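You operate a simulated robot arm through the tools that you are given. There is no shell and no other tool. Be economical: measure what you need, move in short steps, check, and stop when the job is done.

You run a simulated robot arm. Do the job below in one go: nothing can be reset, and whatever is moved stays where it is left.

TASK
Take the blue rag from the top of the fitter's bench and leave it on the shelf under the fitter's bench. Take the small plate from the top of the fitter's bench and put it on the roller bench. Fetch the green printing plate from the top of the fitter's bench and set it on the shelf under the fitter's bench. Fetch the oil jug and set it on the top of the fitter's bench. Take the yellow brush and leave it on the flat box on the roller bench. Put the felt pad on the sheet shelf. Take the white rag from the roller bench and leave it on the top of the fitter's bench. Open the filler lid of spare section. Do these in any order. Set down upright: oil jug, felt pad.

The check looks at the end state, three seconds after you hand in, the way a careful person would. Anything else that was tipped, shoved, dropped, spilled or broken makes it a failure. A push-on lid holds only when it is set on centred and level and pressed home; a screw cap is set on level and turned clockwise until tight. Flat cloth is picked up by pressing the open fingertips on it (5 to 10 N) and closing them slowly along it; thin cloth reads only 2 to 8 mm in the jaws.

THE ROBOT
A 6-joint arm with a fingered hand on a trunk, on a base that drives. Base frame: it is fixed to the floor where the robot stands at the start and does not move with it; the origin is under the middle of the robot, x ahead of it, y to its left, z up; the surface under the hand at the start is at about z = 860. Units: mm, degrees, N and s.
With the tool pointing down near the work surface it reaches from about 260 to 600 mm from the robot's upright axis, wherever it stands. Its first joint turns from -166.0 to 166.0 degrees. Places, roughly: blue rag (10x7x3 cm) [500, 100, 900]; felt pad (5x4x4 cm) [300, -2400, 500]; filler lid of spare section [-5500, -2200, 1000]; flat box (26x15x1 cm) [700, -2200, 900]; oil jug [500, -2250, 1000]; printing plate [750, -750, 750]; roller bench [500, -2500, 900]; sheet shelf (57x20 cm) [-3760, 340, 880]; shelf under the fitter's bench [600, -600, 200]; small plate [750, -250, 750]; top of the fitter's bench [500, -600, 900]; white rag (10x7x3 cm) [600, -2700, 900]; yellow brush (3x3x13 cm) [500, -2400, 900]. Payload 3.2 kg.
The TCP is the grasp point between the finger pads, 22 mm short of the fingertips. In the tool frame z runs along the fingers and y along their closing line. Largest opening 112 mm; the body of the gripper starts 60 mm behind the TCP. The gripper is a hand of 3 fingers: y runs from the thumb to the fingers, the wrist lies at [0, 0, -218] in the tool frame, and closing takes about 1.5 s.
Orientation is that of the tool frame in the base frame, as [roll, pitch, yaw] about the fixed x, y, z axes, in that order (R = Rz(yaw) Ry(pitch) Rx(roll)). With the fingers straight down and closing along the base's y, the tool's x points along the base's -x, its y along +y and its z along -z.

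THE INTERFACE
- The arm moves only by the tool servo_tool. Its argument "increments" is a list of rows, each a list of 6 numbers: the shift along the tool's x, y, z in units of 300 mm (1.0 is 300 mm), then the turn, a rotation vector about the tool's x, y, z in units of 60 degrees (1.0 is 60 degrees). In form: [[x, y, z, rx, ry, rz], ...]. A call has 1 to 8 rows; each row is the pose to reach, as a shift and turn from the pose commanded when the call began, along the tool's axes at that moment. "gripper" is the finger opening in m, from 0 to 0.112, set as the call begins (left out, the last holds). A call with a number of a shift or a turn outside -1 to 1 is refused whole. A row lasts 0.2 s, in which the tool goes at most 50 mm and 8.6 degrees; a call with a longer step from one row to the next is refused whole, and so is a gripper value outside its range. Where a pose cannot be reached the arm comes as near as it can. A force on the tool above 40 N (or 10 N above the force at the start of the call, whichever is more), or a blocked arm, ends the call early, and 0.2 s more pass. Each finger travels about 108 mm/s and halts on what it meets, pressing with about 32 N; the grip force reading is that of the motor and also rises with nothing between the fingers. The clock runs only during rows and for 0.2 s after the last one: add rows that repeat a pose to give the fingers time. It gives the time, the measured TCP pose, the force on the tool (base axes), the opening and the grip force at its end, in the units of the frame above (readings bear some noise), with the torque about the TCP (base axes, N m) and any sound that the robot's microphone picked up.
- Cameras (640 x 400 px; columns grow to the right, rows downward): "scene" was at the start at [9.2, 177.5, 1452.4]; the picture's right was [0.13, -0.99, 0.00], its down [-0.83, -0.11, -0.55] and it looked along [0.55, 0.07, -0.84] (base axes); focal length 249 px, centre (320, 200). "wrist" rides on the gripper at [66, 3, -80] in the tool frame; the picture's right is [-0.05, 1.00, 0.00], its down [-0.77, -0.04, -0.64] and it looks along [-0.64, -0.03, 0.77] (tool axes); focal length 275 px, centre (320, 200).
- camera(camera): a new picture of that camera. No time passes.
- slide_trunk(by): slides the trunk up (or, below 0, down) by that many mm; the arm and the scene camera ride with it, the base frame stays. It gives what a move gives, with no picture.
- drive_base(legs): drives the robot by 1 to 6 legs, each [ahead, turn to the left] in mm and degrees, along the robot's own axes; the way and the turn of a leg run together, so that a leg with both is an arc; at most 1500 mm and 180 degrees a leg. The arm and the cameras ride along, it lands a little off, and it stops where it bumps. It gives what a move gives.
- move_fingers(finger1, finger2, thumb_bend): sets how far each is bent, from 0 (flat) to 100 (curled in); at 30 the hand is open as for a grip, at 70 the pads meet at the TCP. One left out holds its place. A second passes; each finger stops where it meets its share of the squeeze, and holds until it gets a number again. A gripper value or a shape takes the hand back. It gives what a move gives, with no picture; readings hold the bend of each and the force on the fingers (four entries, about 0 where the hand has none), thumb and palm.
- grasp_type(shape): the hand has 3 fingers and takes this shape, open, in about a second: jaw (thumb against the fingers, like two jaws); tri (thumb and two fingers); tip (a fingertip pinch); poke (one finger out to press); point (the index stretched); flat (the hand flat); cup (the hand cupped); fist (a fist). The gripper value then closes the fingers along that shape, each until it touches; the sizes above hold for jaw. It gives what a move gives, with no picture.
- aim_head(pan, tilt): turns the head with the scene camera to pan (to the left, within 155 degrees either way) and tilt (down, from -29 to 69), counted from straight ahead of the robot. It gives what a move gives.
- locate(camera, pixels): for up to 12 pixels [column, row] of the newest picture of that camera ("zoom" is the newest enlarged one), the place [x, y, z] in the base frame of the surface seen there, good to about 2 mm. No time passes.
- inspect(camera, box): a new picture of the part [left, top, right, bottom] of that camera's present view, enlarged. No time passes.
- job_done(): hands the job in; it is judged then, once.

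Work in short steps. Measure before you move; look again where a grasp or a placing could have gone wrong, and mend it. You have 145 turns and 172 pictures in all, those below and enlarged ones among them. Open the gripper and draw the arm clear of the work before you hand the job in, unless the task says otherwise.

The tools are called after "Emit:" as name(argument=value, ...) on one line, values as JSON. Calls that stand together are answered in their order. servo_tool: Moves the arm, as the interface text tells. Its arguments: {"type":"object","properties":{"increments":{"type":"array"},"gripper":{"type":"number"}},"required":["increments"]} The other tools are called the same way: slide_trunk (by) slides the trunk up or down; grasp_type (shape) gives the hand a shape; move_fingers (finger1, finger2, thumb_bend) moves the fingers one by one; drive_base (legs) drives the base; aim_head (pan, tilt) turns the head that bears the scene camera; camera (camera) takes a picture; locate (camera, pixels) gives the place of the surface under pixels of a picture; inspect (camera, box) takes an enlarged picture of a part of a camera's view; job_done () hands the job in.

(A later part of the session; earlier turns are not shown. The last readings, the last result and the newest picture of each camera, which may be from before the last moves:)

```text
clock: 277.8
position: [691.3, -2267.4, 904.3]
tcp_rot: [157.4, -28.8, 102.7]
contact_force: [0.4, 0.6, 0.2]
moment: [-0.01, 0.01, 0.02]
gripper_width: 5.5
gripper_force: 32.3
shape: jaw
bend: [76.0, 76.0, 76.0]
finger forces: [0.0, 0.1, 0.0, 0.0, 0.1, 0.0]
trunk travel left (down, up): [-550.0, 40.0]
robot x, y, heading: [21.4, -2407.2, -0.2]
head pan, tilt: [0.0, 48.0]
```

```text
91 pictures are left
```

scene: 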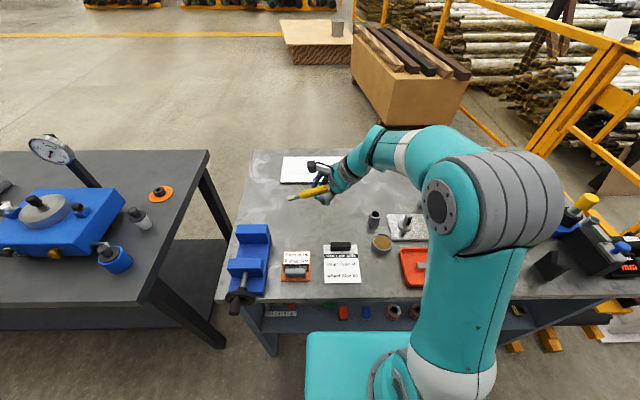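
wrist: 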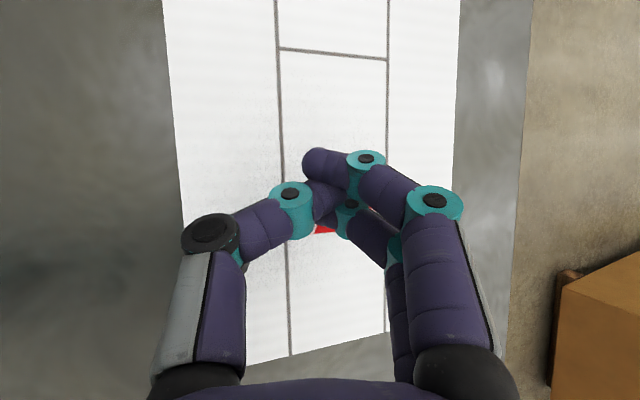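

The brush has popped out of the grip. I raise the hand and look for it.

Emit:
servo_tool(increments=[[0.06, 0.05, -0.1, 0, 0, 0], [0.12, 0.1, -0.2, 0, 0, 0], [0.12, 0.1, -0.3, 0, 0, 0], [0.12, 0.1, -0.4, 0, 0, 0]])

Emit:
camera(camera="wrist")

Emit:
camera(camera="scene")

```text
clock: 278.8
position: [676.7, -2299.2, 1029.3]
tcp_rot: [157.2, -28.8, 102.7]
contact_force: [-0.1, -0.4, 0.9]
moment: [-0.01, 0.01, -0.02]
gripper_width: 5.3
gripper_force: 31.7
shape: jaw
bend: [76.0, 76.0, 76.0]
finger forces: [0.1, 0.0, 0.1, 0.0, 0.0, 0.1]
trunk travel left (down, up): [-550.0, 40.0]
robot x, y, heading: [24.9, -2408.8, -0.3]
head pan, tilt: [0.0, 48.0]
```

```text
90 pictures are left
```

wrist: 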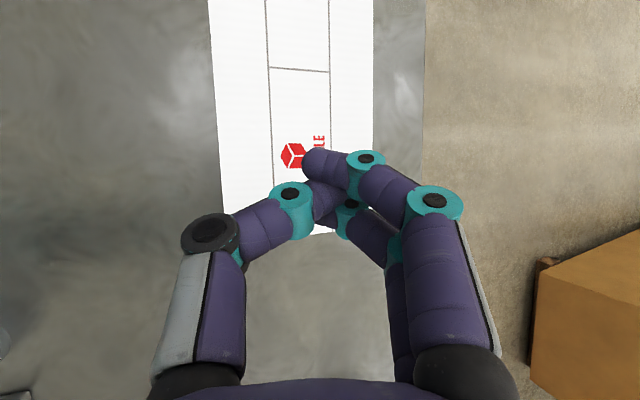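

```text
89 pictures are left
```

scene: 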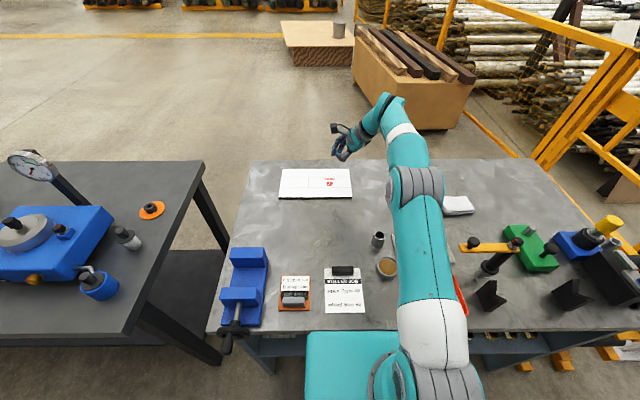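

The brush isn't on the box or bench in sight. I zoom the scene around the hand and the far side.

Emit:
inspect(camera="scene", box=[220, 80, 480, 240])

Emit:
aim_head(pan=0, tilt=62)

Emit:
camera(camera="scene")

```text
2.46 times, centred on (350, 160) of scene
```

zoom: 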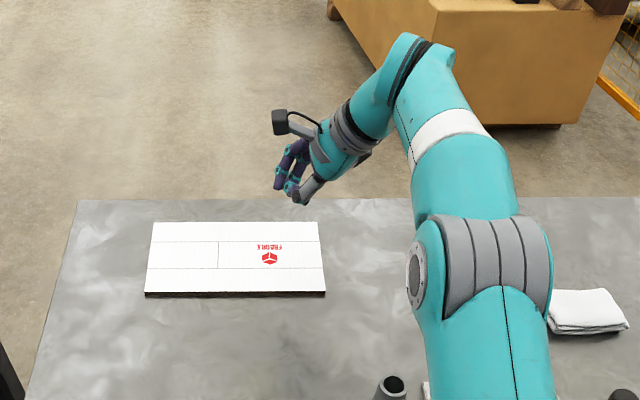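

```text
clock: 279.6
position: [677.2, -2298.9, 1026.9]
tcp_rot: [157.2, -28.9, 102.7]
contact_force: [-0.4, 0.9, 0.4]
moment: [-0.01, 0.0, -0.01]
gripper_width: 5.3
gripper_force: 32.1
shape: jaw
bend: [76.0, 76.0, 76.0]
finger forces: [0.0, 0.1, 0.0, 0.1, 0.0, 0.1]
trunk travel left (down, up): [-550.0, 40.0]
robot x, y, heading: [24.3, -2409.3, -0.2]
head pan, tilt: [0.0, 62.0]
```

```text
87 pictures are left
```

scene: 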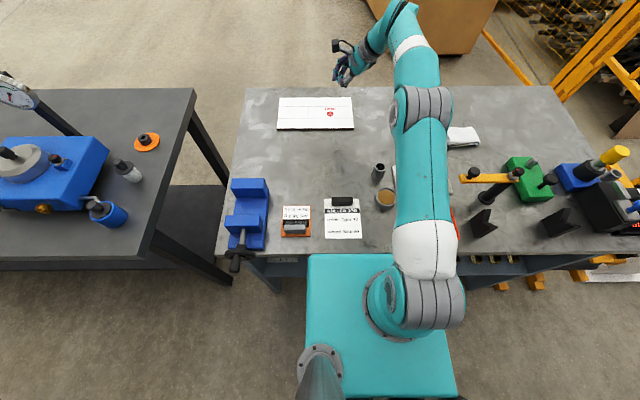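

Nothing on the visible bench; it may lie behind the arm or have gone off the back. I bring the hand back to plumb over the front and look again.

Emit:
servo_tool(increments=[[0.045, -0.122, -0.071, 0.045, -0.073, 0.015], [0.09, -0.243, -0.142, 0.09, -0.146, 0.03], [0.136, -0.365, -0.212, 0.135, -0.219, 0.045], [0.181, -0.487, -0.283, 0.18, -0.292, 0.06], [0.226, -0.609, -0.354, 0.225, -0.365, 0.075], [0.272, -0.73, -0.425, 0.27, -0.438, 0.09], [0.317, -0.852, -0.496, 0.315, -0.511, 0.105], [0.317, -0.852, -0.496, 0.315, -0.511, 0.105]], gripper=0.112)

Emit:
aim_head(pan=-10, tilt=48)

Emit:
camera(camera="scene")

Emit:
camera(camera="wrist")

```text
clock: 281.4
position: [376.3, -2297.4, 1107.2]
tcp_rot: [179.9, 0.0, 90.2]
contact_force: [0.2, -0.6, 0.9]
moment: [-0.05, 0.01, 0.03]
gripper_width: 111.9
gripper_force: 0.2
shape: jaw
bend: [30.0, 30.0, 30.0]
finger forces: [0.1, 0.1, 0.0, 0.1, 0.0, 0.0]
trunk travel left (down, up): [-550.0, 40.0]
robot x, y, heading: [27.1, -2409.4, -0.3]
head pan, tilt: [0.0, 62.0]
```

```text
clock: 282.1
position: [377.3, -2297.3, 1108.4]
tcp_rot: [179.9, 0.0, 90.3]
contact_force: [-0.4, 0.3, 0.0]
moment: [0.03, -0.02, -0.03]
gripper_width: 112.0
gripper_force: 0.1
shape: jaw
bend: [30.0, 30.0, 30.0]
finger forces: [0.0, 0.0, 0.0, 0.1, 0.0, 0.0]
trunk travel left (down, up): [-550.0, 40.0]
robot x, y, heading: [26.6, -2405.7, 0.0]
head pan, tilt: [-10.0, 48.0]
```

```text
86 pictures are left
```

scene: 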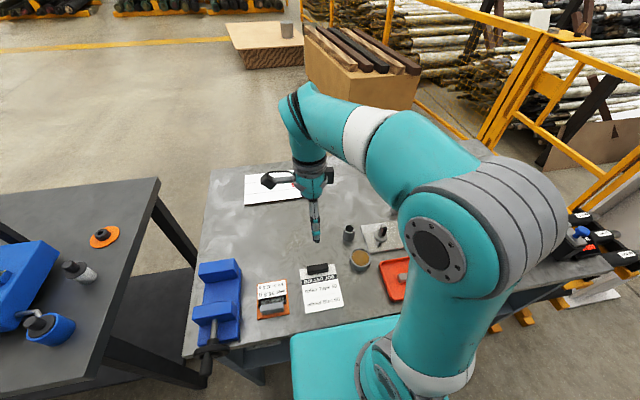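

```text
85 pictures are left
```

wrist: 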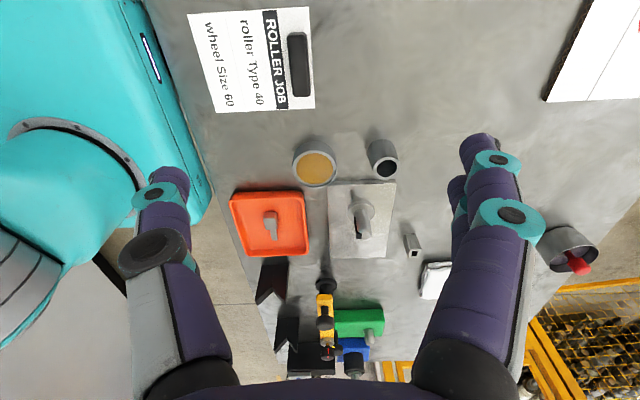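

The brush must have gone off the back onto the floor; I'll fetch it when round there. First I pick up the white rag, which is at about (583,-2699).

Emit:
drive_base(legs=[[-180, 0], [0, -90], [270, 0], [0, 90], [160, 0]])

Emit:
servo_tool(increments=[[0, 0.1, 0, 0, 0, 0], [0, 0.2, 0, 0, 0, 0], [0, 0.3, 0, 0, 0, 0], [0, 0.3, 0, 0, 0, 0]])

Emit:
camera(camera="wrist")

```text
clock: 293.9
position: [363.0, -2561.6, 1106.4]
tcp_rot: [180.0, 0.0, 91.2]
contact_force: [-0.6, -0.4, -0.9]
moment: [0.0, 0.03, 0.02]
gripper_width: 111.8
gripper_force: 0.0
shape: jaw
bend: [30.0, 30.0, 30.0]
finger forces: [0.1, 0.0, 0.0, 0.0, 0.0, 0.0]
trunk travel left (down, up): [-550.0, 40.0]
robot x, y, heading: [11.1, -2680.3, 1.1]
head pan, tilt: [-10.0, 48.0]
```

```text
clock: 294.9
position: [451.8, -2558.5, 1109.2]
tcp_rot: [179.9, -0.1, 91.1]
contact_force: [-0.9, 0.4, -0.8]
moment: [0.0, -0.01, 0.01]
gripper_width: 112.0
gripper_force: 0.1
shape: jaw
bend: [30.0, 30.0, 30.0]
finger forces: [0.0, 0.0, 0.0, 0.0, 0.1, 0.0]
trunk travel left (down, up): [-550.0, 40.0]
robot x, y, heading: [6.5, -2681.9, 0.7]
head pan, tilt: [-10.0, 48.0]
```

```text
84 pictures are left
```

wrist: 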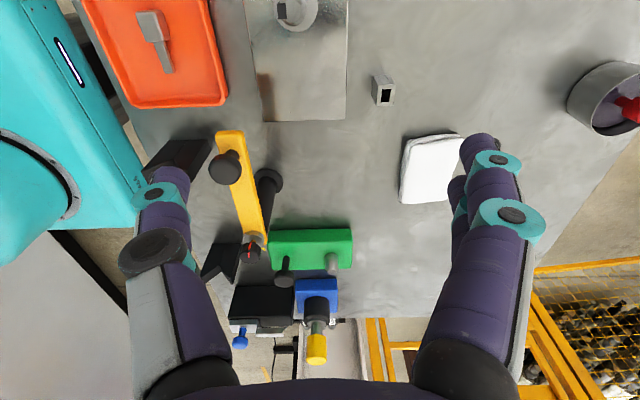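

Emit:
locate(camera="wrist", pixels=[[425, 165], [407, 138], [459, 135], [402, 200], [448, 200], [350, 235], [383, 95], [270, 180], [230, 160]])

```text
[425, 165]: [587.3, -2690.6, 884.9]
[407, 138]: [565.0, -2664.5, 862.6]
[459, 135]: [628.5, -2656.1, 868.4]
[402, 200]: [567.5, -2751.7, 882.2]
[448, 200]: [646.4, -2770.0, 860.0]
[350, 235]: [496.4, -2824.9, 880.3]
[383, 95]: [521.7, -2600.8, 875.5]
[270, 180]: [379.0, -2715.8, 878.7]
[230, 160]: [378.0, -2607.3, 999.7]
```

Rag spans about x 560–638, y -2660…-2755. I drive 18 mm nearer and move above its centre (599,-2706).

Emit:
drive_base(legs=[[18, 0]])

Emit:
servo_tool(increments=[[-0.07, 0.07, 0, 0, 0, 0], [-0.15, 0.15, 0, 0, 0, 0], [-0.23, 0.23, 0.03, 0, 0, 0], [-0.31, 0.31, 0.1, 0, 0, 0], [-0.39, 0.39, 0.18, 0, 0, 0], [-0.46, 0.423, 0.27, 0, 0, 0], [-0.493, 0.423, 0.34, 0, 0, 0], [-0.493, 0.423, 0.34, 0, 0, 0]])

Emit:
camera(camera="wrist")

```text
clock: 295.6
position: [470.6, -2559.0, 1108.2]
tcp_rot: [-180.0, 0.1, 91.2]
contact_force: [0.8, -0.2, -0.6]
moment: [0.02, 0.04, -0.01]
gripper_width: 111.9
gripper_force: 0.0
shape: jaw
bend: [30.0, 30.0, 30.0]
finger forces: [0.0, 0.0, 0.0, 0.1, 0.0, 0.1]
trunk travel left (down, up): [-550.0, 40.0]
robot x, y, heading: [28.4, -2681.3, 1.1]
head pan, tilt: [-10.0, 48.0]
```

```text
clock: 297.4
position: [600.9, -2706.1, 1004.2]
tcp_rot: [179.8, 0.0, 91.2]
contact_force: [0.2, 1.1, -0.1]
moment: [-0.01, -0.01, 0.0]
gripper_width: 111.8
gripper_force: 0.0
shape: jaw
bend: [30.0, 30.0, 30.0]
finger forces: [0.1, 0.1, 0.0, 0.0, 0.1, 0.1]
trunk travel left (down, up): [-550.0, 40.0]
robot x, y, heading: [26.9, -2674.1, 0.8]
head pan, tilt: [-10.0, 48.0]
```

```text
83 pictures are left
```

wrist: 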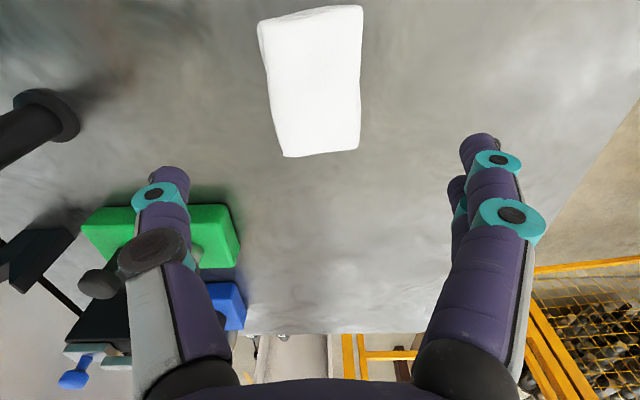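

Rag is centred between the fingers. I descend to z≈887 and close.

Emit:
servo_tool(increments=[[0, -0.005, 0.1, 0, 0, 0], [0, -0.005, 0.2, 0, 0, 0], [0, -0.005, 0.3, 0, 0, 0], [0, -0.005, 0.36, 0, 0, 0], [0, -0.005, 0.39, 0, 0, 0], [0, -0.005, 0.39, 0, 0, 0]])

Emit:
servo_tool(increments=[[0, 0, 0, 0, 0, 0], [0, 0, 0, 0, 0, 0], [0, 0, 0, 0, 0, 0], [0, 0, 0, 0, 0, 0], [0, 0, 0, 0, 0, 0], [0, 0, 0, 0, 0, 0], [0, 0, 0, 0, 0, 0], [0, 0, 0, 0, 0, 0]], gripper=0.03)

Emit:
servo_tool(increments=[[0, 0, -0.1, 0, 0, 0], [0, 0, -0.2, 0, 0, 0], [0, 0, -0.35, 0, 0, 0], [0, -0.1, -0.48, 0, 0, 0], [0, -0.2, -0.6, 0, 0, 0], [0.03, -0.3, -0.7, 0, 0, 0], [0.1, -0.42, -0.75, 0, 0, 0], [0.18, -0.55, -0.75, 0, 0, 0]])

Emit:
camera(camera="wrist")

```text
clock: 298.8
position: [598.6, -2701.8, 887.7]
tcp_rot: [179.9, 0.0, 91.3]
contact_force: [0.1, -0.2, -0.9]
moment: [0.02, -0.02, 0.0]
gripper_width: 112.0
gripper_force: 0.2
shape: jaw
bend: [30.0, 30.0, 30.0]
finger forces: [0.0, 0.0, 0.0, 0.0, 0.0, 0.0]
trunk travel left (down, up): [-550.0, 40.0]
robot x, y, heading: [30.7, -2675.9, 0.7]
head pan, tilt: [-10.0, 48.0]
```

```text
clock: 300.6
position: [598.9, -2702.4, 888.2]
tcp_rot: [179.9, 0.1, 91.2]
contact_force: [0.0, -0.3, -0.3]
moment: [-0.02, 0.02, -0.05]
gripper_width: 61.5
gripper_force: 32.1
shape: jaw
bend: [72.0, 72.0, 70.0]
finger forces: [14.5, 14.5, 0.0, 0.0, 29.0, 0.0]
trunk travel left (down, up): [-550.0, 40.0]
robot x, y, heading: [26.8, -2677.4, 1.0]
head pan, tilt: [-10.0, 48.0]
```

```text
clock: 302.4
position: [431.7, -2651.6, 1116.5]
tcp_rot: [179.9, 0.0, 91.3]
contact_force: [-0.1, 0.3, -0.6]
moment: [0.01, 0.0, 0.01]
gripper_width: 61.3
gripper_force: 32.0
shape: jaw
bend: [72.0, 72.0, 70.0]
finger forces: [14.5, 14.6, 0.0, 0.1, 29.0, 0.0]
trunk travel left (down, up): [-550.0, 40.0]
robot x, y, heading: [27.2, -2676.3, 0.9]
head pan, tilt: [-10.0, 48.0]
```

```text
82 pictures are left
```

wrist: 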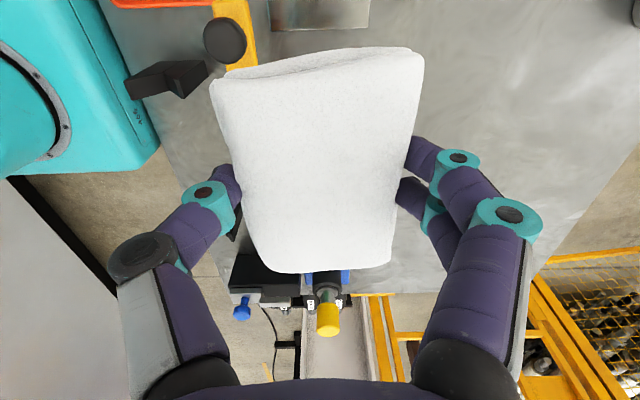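

White rag held. I drive back along the aisle to the fitter's bench, to set it at about (285,-700).

Emit:
drive_base(legs=[[-290, 0], [0, 89.2], [1000, 0], [950, 0], [0, -90]])

Emit:
aim_head(pan=0, tilt=50)

Emit:
camera(camera="scene")

```text
clock: 321.2
position: [200.5, -746.0, 1115.3]
tcp_rot: [179.9, 0.1, 89.3]
contact_force: [0.2, 0.9, -0.2]
moment: [-0.02, 0.01, -0.02]
gripper_width: 60.7
gripper_force: 32.2
shape: jaw
bend: [72.0, 72.0, 70.0]
finger forces: [14.4, 14.4, 0.0, 0.0, 28.7, 0.1]
trunk travel left (down, up): [-550.0, 40.0]
robot x, y, heading: [-202.0, -756.8, -0.9]
head pan, tilt: [-10.0, 48.0]
```

```text
clock: 321.9
position: [200.5, -744.9, 1115.3]
tcp_rot: [179.9, 0.1, 89.1]
contact_force: [-0.2, -0.4, 0.0]
moment: [0.03, 0.01, -0.01]
gripper_width: 61.1
gripper_force: 31.9
shape: jaw
bend: [72.0, 72.0, 70.0]
finger forces: [14.4, 14.4, 0.0, 0.1, 28.7, 0.0]
trunk travel left (down, up): [-550.0, 40.0]
robot x, y, heading: [-204.5, -752.7, -1.3]
head pan, tilt: [0.0, 50.0]
```

```text
81 pictures are left
```

scene: 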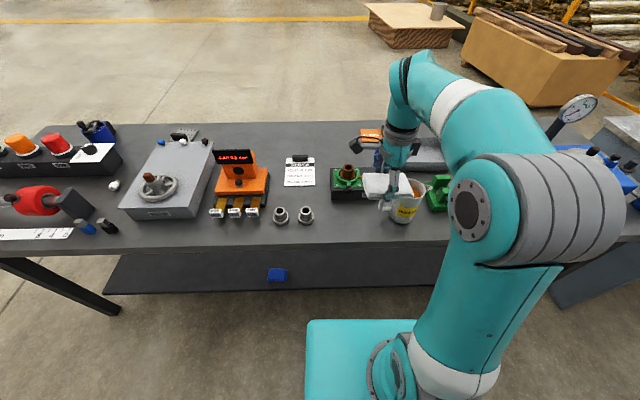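

I move over (285,-697) and lower to z≈900.

Emit:
servo_tool(increments=[[0.08, 0.08, 0, 0, 0, 0], [0.15, 0.17, 0.02, 0, 0, 0], [0.155, 0.27, 0.1, 0, 0, 0], [0.16, 0.285, 0.24, 0, 0, 0], [0.16, 0.285, 0.38, 0, 0, 0], [0.16, 0.285, 0.52, 0, 0, 0], [0.16, 0.285, 0.65, 0, 0, 0], [0.16, 0.285, 0.715, 0, 0, 0]])

Emit:
camera(camera="wrist")

```text
clock: 323.8
position: [283.1, -698.7, 902.2]
tcp_rot: [-180.0, -0.2, 89.2]
contact_force: [-26.6, 3.1, 4.7]
moment: [-0.03, -1.09, 0.24]
gripper_width: 60.4
gripper_force: 32.2
shape: jaw
bend: [71.0, 72.0, 70.0]
finger forces: [39.5, 23.1, 0.0, 0.1, 35.1, 0.0]
trunk travel left (down, up): [-550.0, 40.0]
robot x, y, heading: [-204.1, -754.1, -1.1]
head pan, tilt: [0.0, 50.0]
```

```text
80 pictures are left
```

wrist: 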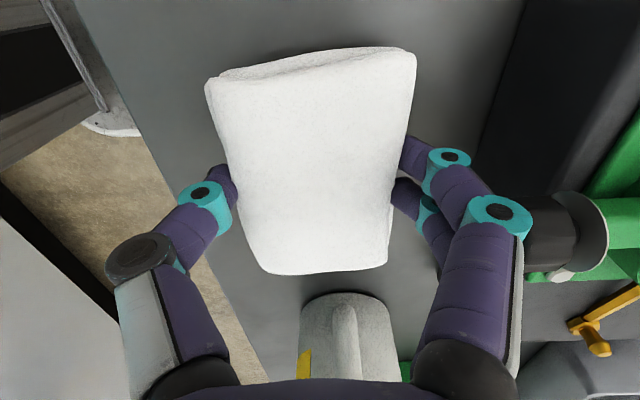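

The fingers press on the black knob of the box (-27 N in x). I back away 18 mm at once.

Emit:
servo_tool(increments=[[0, -0.03, 0, 0, 0, 0], [0, -0.06, 0, 0, 0, 0], [0, -0.06, 0, 0, 0, 0]])

Emit:
camera(camera="wrist")

Emit:
inspect(camera="scene", box=[260, 130, 440, 250])

```text
clock: 324.6
position: [268.9, -698.4, 900.8]
tcp_rot: [180.0, -0.1, 89.2]
contact_force: [0.7, 0.6, 0.6]
moment: [-0.02, -0.01, -0.01]
gripper_width: 60.3
gripper_force: 31.6
shape: jaw
bend: [72.0, 72.0, 70.0]
finger forces: [15.3, 16.0, 0.0, 0.0, 31.3, 0.0]
trunk travel left (down, up): [-550.0, 40.0]
robot x, y, heading: [-204.4, -758.3, -1.1]
head pan, tilt: [0.0, 50.0]
```

```text
79 pictures are left
```

wrist: 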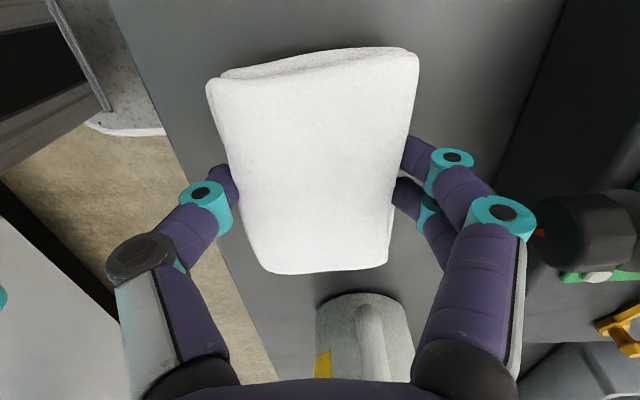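

```text
3.33 times, centred on (350, 190) of scene
```

zoom: 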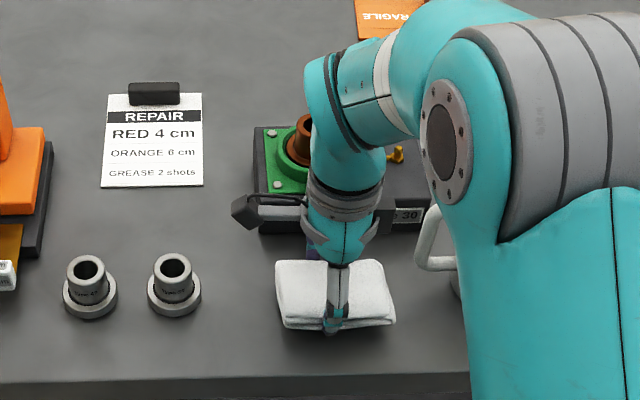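

I shift 35 mm further left, away from the knob, lower and release with a small opening.

Emit:
servo_tool(increments=[[0.06, -0.01, 0, 0, 0, 0], [0.115, -0.02, 0, 0, 0, 0], [0.115, -0.02, 0.02, 0, 0, 0], [0.115, -0.02, 0.04, 0, 0, 0], [0.115, -0.02, 0.043, 0, 0, 0]])

Emit:
servo_tool(increments=[[0, 0, 0, 0, 0, 0], [0, 0, 0, 0, 0, 0], [0, 0, 0, 0, 0, 0], [0, 0, -0.03, 0, 0, 0], [0, -0.03, -0.12, 0, 0, 0], [0, -0.03, -0.27, 0, 0, 0], [0, -0.03, -0.42, 0, 0, 0], [0, -0.03, -0.57, 0, 0, 0]], gripper=0.09)

Emit:
camera(camera="wrist")

Emit:
inspect(camera="scene", box=[240, 130, 460, 280])

```text
clock: 325.8
position: [263.0, -663.1, 887.8]
tcp_rot: [180.0, 0.0, 89.1]
contact_force: [-0.4, 0.7, 1.7]
moment: [0.01, -0.01, 0.0]
gripper_width: 60.5
gripper_force: 32.4
shape: jaw
bend: [72.0, 72.0, 70.0]
finger forces: [15.2, 15.6, 0.0, 0.1, 31.9, 0.0]
trunk travel left (down, up): [-550.0, 40.0]
robot x, y, heading: [-203.5, -757.0, -1.1]
head pan, tilt: [0.0, 50.0]
```

```text
clock: 327.6
position: [253.0, -665.9, 1060.7]
tcp_rot: [179.9, 0.0, 89.2]
contact_force: [0.6, 0.6, 0.1]
moment: [0.01, 0.01, 0.01]
gripper_width: 89.7
gripper_force: 0.1
shape: jaw
bend: [59.0, 59.0, 55.0]
finger forces: [0.2, 0.0, 0.1, 0.0, 0.0, 0.1]
trunk travel left (down, up): [-550.0, 40.0]
robot x, y, heading: [-204.0, -757.3, -1.0]
head pan, tilt: [0.0, 50.0]
```

```text
77 pictures are left
```

wrist: 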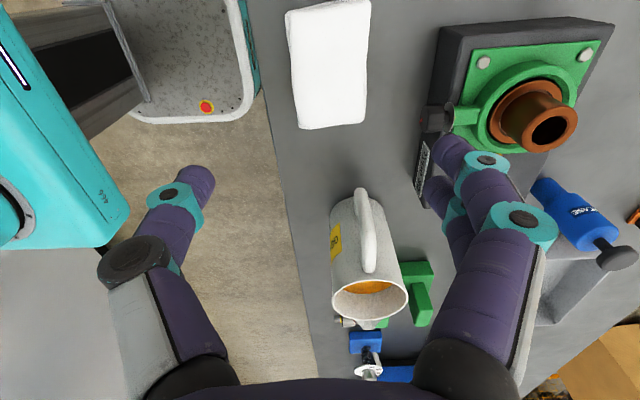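

```text
2.67 times, centred on (350, 205) of scene
```

zoom: 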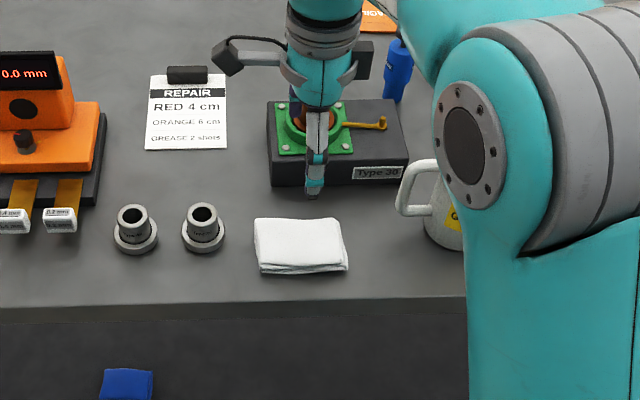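

White rag lies well and the box hasn't shifted. Now I go round to the back to find the brush.

Emit:
servo_tool(increments=[[0, -0.1, -0.1, 0, 0, 0], [0, -0.2, -0.18, 0, 0, 0], [0, -0.35, -0.18, 0, 0, 0], [0, -0.45, -0.18, 0, 0, 0]], gripper=0.112)

Emit:
drive_base(legs=[[-110, 0], [0, 91], [900, 0], [860, 0], [0, -90], [800, 0]])

Emit:
drive_base(legs=[[780, 0], [0, -90], [1400, 0], [1000, 0]])

Emit:
aim_head(pan=0, tilt=35)

Emit:
camera(camera="scene")

```text
clock: 328.6
position: [119.0, -664.4, 1113.5]
tcp_rot: [179.9, -0.1, 89.1]
contact_force: [-0.3, -0.4, 0.3]
moment: [-0.01, 0.01, -0.01]
gripper_width: 112.0
gripper_force: 0.0
shape: jaw
bend: [30.0, 30.0, 30.0]
finger forces: [0.0, 0.0, 0.1, 0.0, 0.0, 0.1]
trunk travel left (down, up): [-550.0, 40.0]
robot x, y, heading: [-205.5, -755.3, -1.4]
head pan, tilt: [0.0, 50.0]
```

```text
clock: 349.8
position: [794.4, 1137.3, 1112.6]
tcp_rot: [179.9, 0.1, 91.2]
contact_force: [-0.9, -0.7, 0.9]
moment: [0.02, 0.03, 0.0]
gripper_width: 112.0
gripper_force: 0.1
shape: jaw
bend: [30.0, 30.0, 30.0]
finger forces: [0.1, 0.0, 0.0, 0.1, 0.0, 0.1]
trunk travel left (down, up): [-550.0, 40.0]
robot x, y, heading: [471.0, 1029.3, 0.8]
head pan, tilt: [0.0, 50.0]
```

```text
clock: 369.1
position: [1284.8, -1663.8, 1113.0]
tcp_rot: [179.9, 0.1, 0.0]
contact_force: [-0.2, 0.4, 0.6]
moment: [0.0, 0.0, 0.0]
gripper_width: 111.7
gripper_force: 0.0
shape: jaw
bend: [30.0, 30.0, 30.0]
finger forces: [0.0, 0.0, 0.1, 0.1, 0.1, 0.0]
trunk travel left (down, up): [-550.0, 40.0]
robot x, y, heading: [1188.6, -1338.2, -90.4]
head pan, tilt: [0.0, 50.0]
```

```text
clock: 369.9
position: [1284.3, -1663.6, 1111.8]
tcp_rot: [179.9, 0.0, 0.1]
contact_force: [-0.8, -0.2, 0.2]
moment: [0.01, 0.03, 0.02]
gripper_width: 111.8
gripper_force: 0.2
shape: jaw
bend: [30.0, 30.0, 30.0]
finger forces: [0.1, 0.1, 0.0, 0.1, 0.0, 0.0]
trunk travel left (down, up): [-550.0, 40.0]
robot x, y, heading: [1191.2, -1339.3, -90.3]
head pan, tilt: [0.0, 35.0]
```

```text
75 pictures are left
```

scene: 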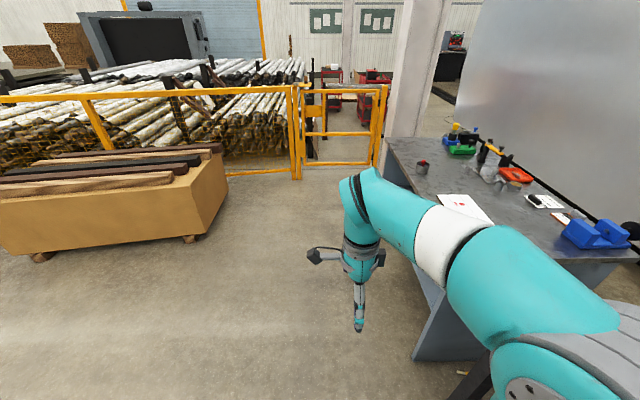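

Something small lies on the floor at about (461,373). I zoom in.

Emit:
inspect(camera="scene", box=[420, 340, 500, 400])

Emit:
locate(camera="scene", pixels=[[460, 373], [455, 373], [467, 371], [470, 390]])

Emit:
aim_head(pan=-50, tilt=55)

Emit:
camera(camera="scene")

```text
6.67 times, centred on (460, 370) of scene
```

zoom: 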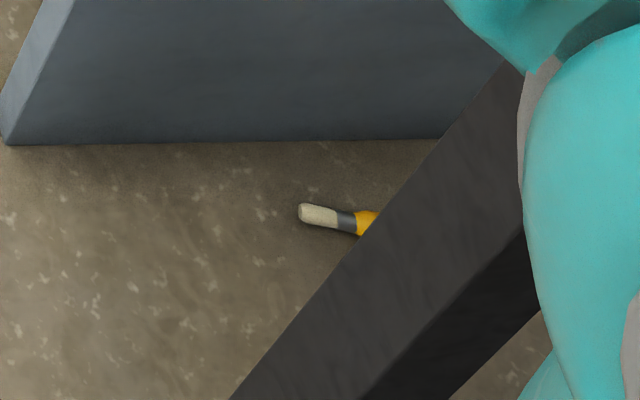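

```text
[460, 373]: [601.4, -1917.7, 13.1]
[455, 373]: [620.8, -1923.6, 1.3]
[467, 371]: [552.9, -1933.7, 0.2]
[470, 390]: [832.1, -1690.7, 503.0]
```

```text
clock: 371.0
position: [1284.6, -1663.3, 1113.5]
tcp_rot: [179.8, 0.0, 0.0]
contact_force: [0.3, -0.1, -0.3]
moment: [0.02, -0.02, 0.01]
gripper_width: 111.8
gripper_force: 0.0
shape: jaw
bend: [30.0, 30.0, 30.0]
finger forces: [0.1, 0.0, 0.0, 0.1, 0.0, 0.1]
trunk travel left (down, up): [-550.0, 40.0]
robot x, y, heading: [1188.3, -1341.9, -90.2]
head pan, tilt: [-50.0, 55.0]
```

```text
73 pictures are left
```

scene: 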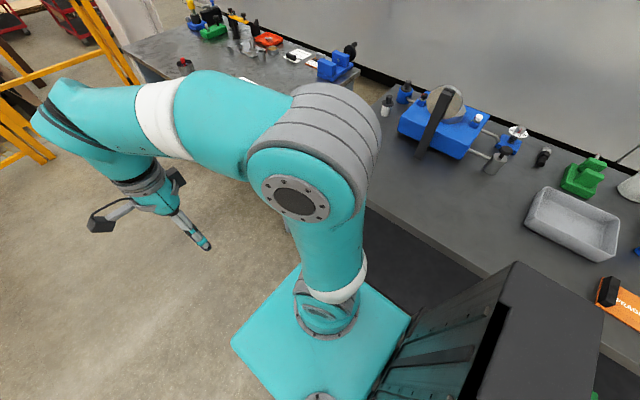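

The brush lies on the floor in the gap between the two benches, near (560,-1925). I drive to face the gap from the back.

Emit:
drive_base(legs=[[540, 0], [0, -90]])

Emit:
aim_head(pan=5, tilt=58)

Emit:
camera(camera="scene")

Emit:
camera(camera="wrist")

```text
clock: 377.9
position: [861.9, -1965.4, 1112.9]
tcp_rot: [179.8, 0.0, -89.8]
contact_force: [-0.3, -0.1, 0.5]
moment: [-0.01, -0.03, 0.03]
gripper_width: 111.9
gripper_force: 0.1
shape: jaw
bend: [30.0, 30.0, 30.0]
finger forces: [0.0, 0.0, 0.0, 0.0, 0.0, 0.1]
trunk travel left (down, up): [-550.0, 40.0]
robot x, y, heading: [1188.0, -1869.4, 179.5]
head pan, tilt: [-50.0, 55.0]
```

```text
clock: 379.1
position: [861.4, -1964.9, 1113.1]
tcp_rot: [179.9, 0.0, -89.8]
contact_force: [-0.9, 0.3, 0.0]
moment: [-0.01, -0.04, -0.02]
gripper_width: 111.7
gripper_force: 0.1
shape: jaw
bend: [30.0, 30.0, 30.0]
finger forces: [0.0, 0.0, 0.1, 0.0, 0.0, 0.0]
trunk travel left (down, up): [-550.0, 40.0]
robot x, y, heading: [1186.0, -1868.5, 179.9]
head pan, tilt: [5.0, 58.0]
```

```text
72 pictures are left
```

scene: 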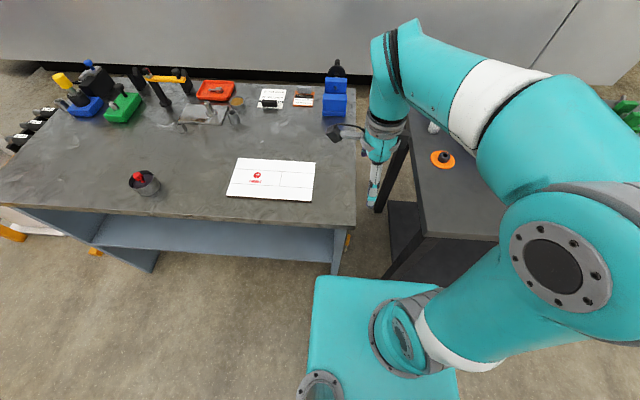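

```text
71 pictures are left
```

wrist: 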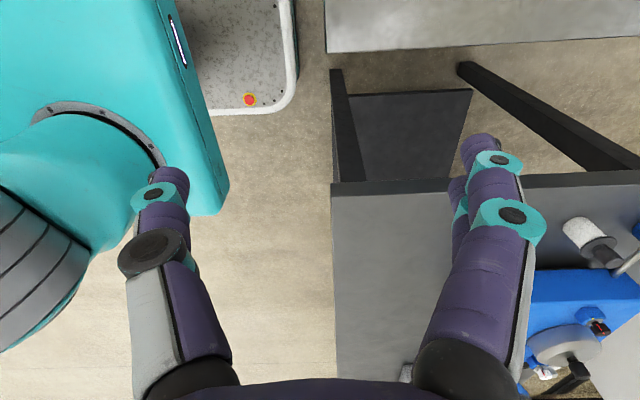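

A yellow spot shows at (348,240). I zoom and measure the gap.

Emit:
inspect(camera="scene", box=[320, 150, 440, 290])

Emit:
locate(camera="scene", pixels=[[348, 241], [350, 235], [347, 247], [425, 238], [412, 130], [352, 222], [345, 270], [390, 276], [420, 300]])

```text
2.86 times, centred on (380, 220) of scene
```

zoom: 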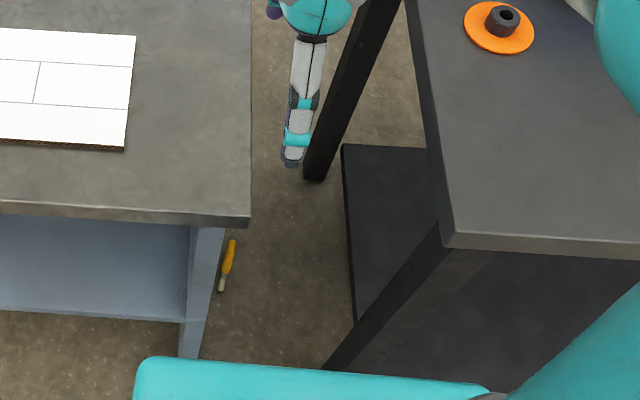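

```text
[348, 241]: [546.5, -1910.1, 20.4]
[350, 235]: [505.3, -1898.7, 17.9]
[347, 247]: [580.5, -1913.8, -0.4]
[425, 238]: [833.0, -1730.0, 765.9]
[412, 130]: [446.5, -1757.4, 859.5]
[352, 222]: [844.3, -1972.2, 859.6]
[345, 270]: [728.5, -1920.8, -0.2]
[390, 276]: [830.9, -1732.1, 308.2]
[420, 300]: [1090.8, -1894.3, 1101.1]
```

Brush lies from (505,-1899) to (601,-1918) on the floor. I turn the hand to close along y, centre it in the gap, and lower the trunk.

Emit:
servo_tool(increments=[[-0.033, 0, 0, 0, 0, -0.125], [-0.067, 0, 0, 0, 0, -0.25], [-0.1, 0, 0, 0, 0, -0.375], [-0.133, 0, 0, 0, 0, -0.5], [-0.167, 0, 0, 0, 0, -0.625], [-0.2, 0, 0, 0, 0, -0.75], [-0.233, 0, 0, 0, 0, -0.875], [-0.267, 0, 0, 0, 0, -1.0]])

Emit:
servo_tool(increments=[[0, 0, 0, 0, 0, -0.125], [0, 0, 0, 0, 0, -0.25], [0, 0, 0, 0, 0, -0.375], [0, 0, 0, 0, 0, -0.497], [0, 0, 0, 0, 0, -0.497]], gripper=0.07)

Emit:
slide_trunk(by=-400)

Emit:
slide_trunk(by=-150)

```text
clock: 380.9
position: [861.9, -1884.8, 1112.9]
tcp_rot: [179.9, 0.1, -29.8]
contact_force: [0.0, 0.8, 0.2]
moment: [0.0, 0.03, 0.03]
gripper_width: 111.9
gripper_force: 0.0
shape: jaw
bend: [30.0, 30.0, 30.0]
finger forces: [0.0, 0.0, 0.0, 0.0, 0.0, 0.0]
trunk travel left (down, up): [-550.0, 40.0]
robot x, y, heading: [1183.7, -1868.6, 179.7]
head pan, tilt: [5.0, 58.0]
```

```text
clock: 382.1
position: [862.0, -1884.3, 1113.0]
tcp_rot: [-180.0, 0.1, 0.1]
contact_force: [-0.9, 0.1, 0.2]
moment: [0.01, 0.01, 0.02]
gripper_width: 70.4
gripper_force: 0.1
shape: jaw
bend: [71.0, 71.0, 69.0]
finger forces: [0.1, 0.1, 0.0, 0.0, 0.0, 0.1]
trunk travel left (down, up): [-550.0, 40.0]
robot x, y, heading: [1184.4, -1866.5, 179.6]
head pan, tilt: [5.0, 58.0]
```

```text
clock: 386.0
position: [861.8, -1884.1, 712.3]
tcp_rot: [-180.0, 0.2, 0.0]
contact_force: [1.2, -0.1, -0.7]
moment: [0.02, 0.01, -0.04]
gripper_width: 70.3
gripper_force: 0.1
shape: jaw
bend: [71.0, 71.0, 69.0]
finger forces: [0.1, 0.1, 0.0, 0.0, 0.0, 0.0]
trunk travel left (down, up): [-150.0, 440.0]
robot x, y, heading: [1183.7, -1867.4, 179.7]
head pan, tilt: [5.0, 58.0]
```

```text
clock: 387.7
position: [861.7, -1884.4, 563.6]
tcp_rot: [-180.0, 0.1, 0.0]
contact_force: [0.5, 0.2, 0.5]
moment: [0.01, 0.01, 0.0]
gripper_width: 70.6
gripper_force: 0.0
shape: jaw
bend: [71.0, 71.0, 69.0]
finger forces: [0.0, 0.0, 0.0, 0.0, 0.0, 0.0]
trunk travel left (down, up): [0.0, 590.0]
robot x, y, heading: [1185.4, -1867.6, 179.8]
head pan, tilt: [5.0, 58.0]
```

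I lower and extend the hand into the gap.

Emit:
servo_tool(increments=[[-0.0, 0, 0.14, 0, 0, 0], [-0.02, 0, 0.28, 0, 0, 0], [-0.06, 0, 0.42, 0, 0, 0], [-0.11, 0, 0.56, 0, 0, 0], [-0.17, 0, 0.7, 0, 0, 0], [-0.23, 0, 0.84, 0, 0, 0], [-0.29, 0, 0.98, 0, 0, 0]])

Emit:
servo_tool(increments=[[-0.1, 0, 0.1, 0, 0, 0], [-0.2, 0, 0.2, 0, 0, 0], [-0.3, 0, 0.3, 0, 0, 0], [-0.36, 0, 0.3, 0, 0, 0]])

Emit:
camera(camera="wrist")

Emit:
camera(camera="scene")

```text
clock: 389.3
position: [774.1, -1888.0, 268.2]
tcp_rot: [179.9, 0.0, -0.1]
contact_force: [0.1, -0.8, 0.5]
moment: [-0.01, -0.01, 0.01]
gripper_width: 70.6
gripper_force: 0.0
shape: jaw
bend: [71.0, 71.0, 69.0]
finger forces: [0.0, 0.0, 0.1, 0.0, 0.0, 0.0]
trunk travel left (down, up): [0.0, 590.0]
robot x, y, heading: [1185.7, -1867.6, 180.0]
head pan, tilt: [5.0, 58.0]
```

```text
clock: 390.3
position: [665.5, -1887.2, 178.6]
tcp_rot: [-180.0, 0.1, 0.1]
contact_force: [-0.1, -0.3, 0.2]
moment: [-0.02, -0.05, 0.01]
gripper_width: 70.3
gripper_force: 0.0
shape: jaw
bend: [71.0, 71.0, 69.0]
finger forces: [0.1, 0.1, 0.1, 0.0, 0.1, 0.1]
trunk travel left (down, up): [0.0, 590.0]
robot x, y, heading: [1185.2, -1865.7, 179.7]
head pan, tilt: [5.0, 58.0]
```

```text
69 pictures are left
```

wrist: 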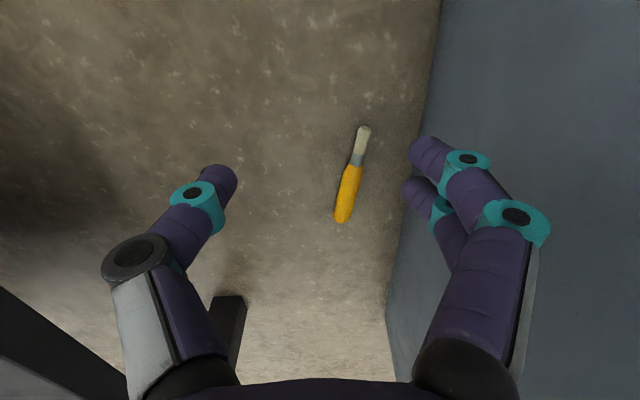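

```text
68 pictures are left
```

scene: 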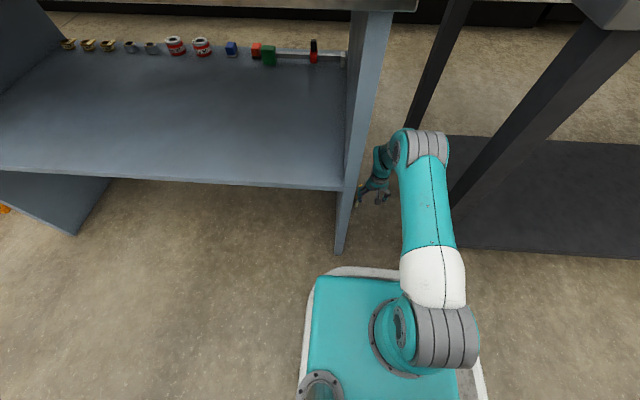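

The brush shows at (352,175). I locate its ends and the panel.

Emit:
locate(camera="wrist", pixels=[[364, 132], [355, 162], [350, 180], [343, 218], [395, 230], [430, 100], [470, 60]])

Emit:
locate(camera="scene", pixels=[[231, 48], [255, 48], [268, 55], [313, 50], [350, 190], [425, 135], [440, 190]])

Emit:
inspect(camera="scene", box=[200, 20, 340, 100])

```text
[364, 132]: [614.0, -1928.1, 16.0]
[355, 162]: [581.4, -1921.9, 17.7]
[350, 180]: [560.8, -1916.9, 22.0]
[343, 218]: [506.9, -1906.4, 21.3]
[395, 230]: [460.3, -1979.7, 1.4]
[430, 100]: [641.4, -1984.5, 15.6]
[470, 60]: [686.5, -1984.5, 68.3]
```

```text
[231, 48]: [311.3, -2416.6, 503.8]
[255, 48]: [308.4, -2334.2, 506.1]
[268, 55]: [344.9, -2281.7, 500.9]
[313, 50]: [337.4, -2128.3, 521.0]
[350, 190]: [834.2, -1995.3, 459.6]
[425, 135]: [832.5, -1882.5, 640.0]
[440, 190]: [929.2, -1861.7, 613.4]
```

```text
4.57 times, centred on (270, 60) of scene
```

zoom: 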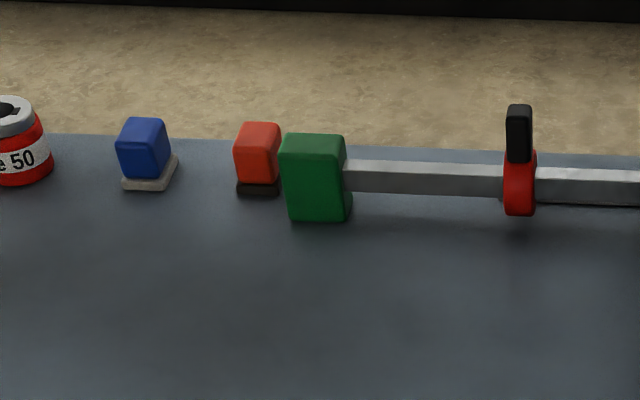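

Felt pad = the blue block with a felt base at (311,-2417) (task place matches). For the brush: axis turned -11.6°, grip point (545,-1914). I drive 122 mm into the gap.

Emit:
drive_base(legs=[[122, 0]])

Emit:
camera(camera="wrist")

```text
clock: 391.6
position: [557.7, -1889.9, 178.6]
tcp_rot: [179.9, 0.0, 0.5]
contact_force: [0.3, -0.7, -0.7]
moment: [0.0, 0.01, 0.0]
gripper_width: 70.3
gripper_force: 0.0
shape: jaw
bend: [71.0, 71.0, 69.0]
finger forces: [0.1, 0.0, 0.0, 0.0, 0.0, 0.1]
trunk travel left (down, up): [0.0, 590.0]
robot x, y, heading: [1074.8, -1867.5, -179.7]
head pan, tilt: [5.0, 58.0]
stopped in leg 1: the robot was blocked; the commanded pose is now the measured one
```

```text
66 pictures are left
```

wrist: 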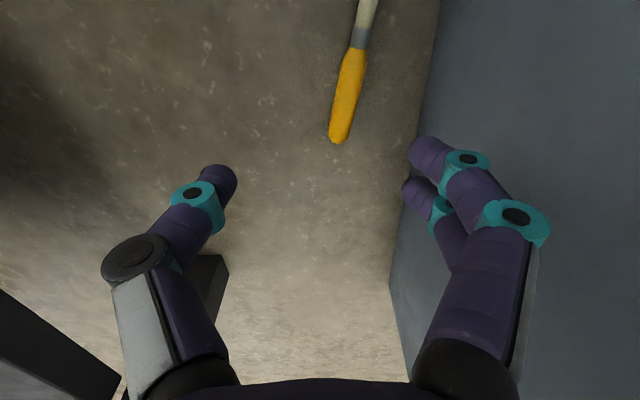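

Blocked lightly at x≈1075, near enough. I re-locate the handle.

Emit:
locate(camera="wrist", pixels=[[355, 50], [348, 90], [340, 135], [365, 5]])

```text
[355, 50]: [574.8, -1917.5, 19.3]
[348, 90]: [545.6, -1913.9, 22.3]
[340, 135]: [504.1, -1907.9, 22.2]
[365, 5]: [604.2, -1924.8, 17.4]
```

I align over (548,-1914) with a 11.6° turn and lower to the floor.

Emit:
servo_tool(increments=[[-0.033, 0.08, 0.05, 0, 0, 0.1], [-0.033, 0.08, 0.15, 0, 0, 0.19], [-0.033, 0.08, 0.28, 0, 0, 0.19], [-0.033, 0.08, 0.4, 0, 0, 0.19], [-0.033, 0.08, 0.47, 0, 0, 0.19], [-0.033, 0.08, 0.503, 0, 0, 0.19], [-0.033, 0.08, 0.503, 0, 0, 0.19]])

Emit:
camera(camera="wrist")

```text
clock: 393.2
position: [547.0, -1911.8, 26.6]
tcp_rot: [-180.0, -0.1, -11.0]
contact_force: [0.3, 0.3, -0.3]
moment: [-0.05, 0.03, 0.02]
gripper_width: 70.5
gripper_force: 0.0
shape: jaw
bend: [71.0, 71.0, 69.0]
finger forces: [0.0, 0.1, 0.0, 0.0, 0.0, 0.0]
trunk travel left (down, up): [0.0, 590.0]
robot x, y, heading: [1071.7, -1867.6, -179.9]
head pan, tilt: [5.0, 58.0]
```

```text
65 pictures are left
```

wrist: 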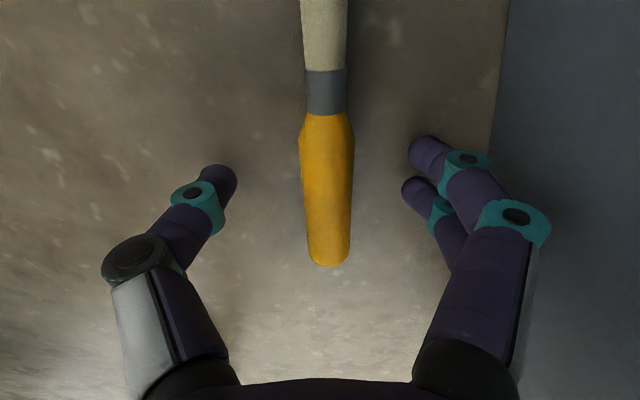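

Well aligned. I close on the handle.

Emit:
servo_tool(increments=[[0, 0, 0.006, 0, 0, 0], [0, 0, 0.006, 0, 0, 0], [0, 0, 0.006, 0, 0, 0], [0, 0, 0.006, 0, 0, 0], [0, 0, 0.006, 0, 0, 0], [0, 0, 0.006, 0, 0, 0], [0, 0, 0.006, 0, 0, 0]], gripper=0.005)

Emit:
servo_tool(increments=[[0, 0, -0.05, 0, 0, 0], [0, 0, -0.12, 0, 0, 0], [0, 0, -0.2, 0, 0, 0], [0, 0, -0.3, 0, 0, 0], [0, 0, -0.4, 0, 0, 0], [0, 0, -0.5, 0, 0, 0], [0, 0, -0.5, 0, 0, 0]])

Emit:
camera(camera="wrist")

```text
clock: 394.8
position: [547.0, -1912.7, 24.9]
tcp_rot: [180.0, 0.0, -11.0]
contact_force: [-0.5, -0.3, 0.7]
moment: [-0.02, -0.04, 0.0]
gripper_width: 16.2
gripper_force: 31.5
shape: jaw
bend: [73.0, 73.0, 70.0]
finger forces: [14.1, 14.1, 0.1, 0.0, 28.0, 0.0]
trunk travel left (down, up): [0.0, 590.0]
robot x, y, heading: [1076.5, -1866.7, -179.7]
head pan, tilt: [5.0, 58.0]
```

```text
clock: 396.4
position: [543.8, -1914.1, 176.4]
tcp_rot: [180.0, 0.1, -11.0]
contact_force: [0.3, 0.4, -0.2]
moment: [-0.03, -0.05, -0.03]
gripper_width: 16.2
gripper_force: 32.3
shape: jaw
bend: [73.0, 73.0, 70.0]
finger forces: [14.1, 14.1, 0.0, 0.1, 28.1, 0.0]
trunk travel left (down, up): [0.0, 590.0]
robot x, y, heading: [1077.6, -1868.4, -179.9]
head pan, tilt: [5.0, 58.0]
```

```text
64 pictures are left
```

wrist: 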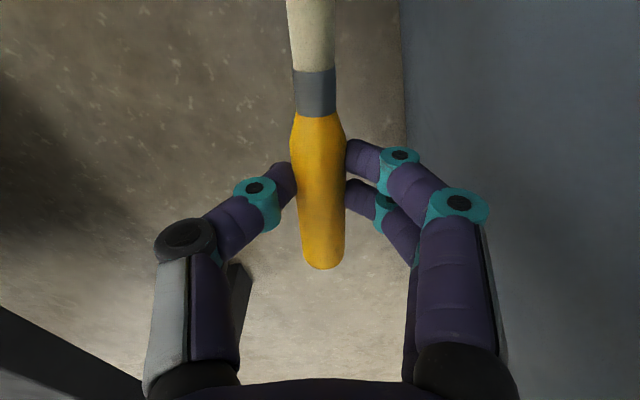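

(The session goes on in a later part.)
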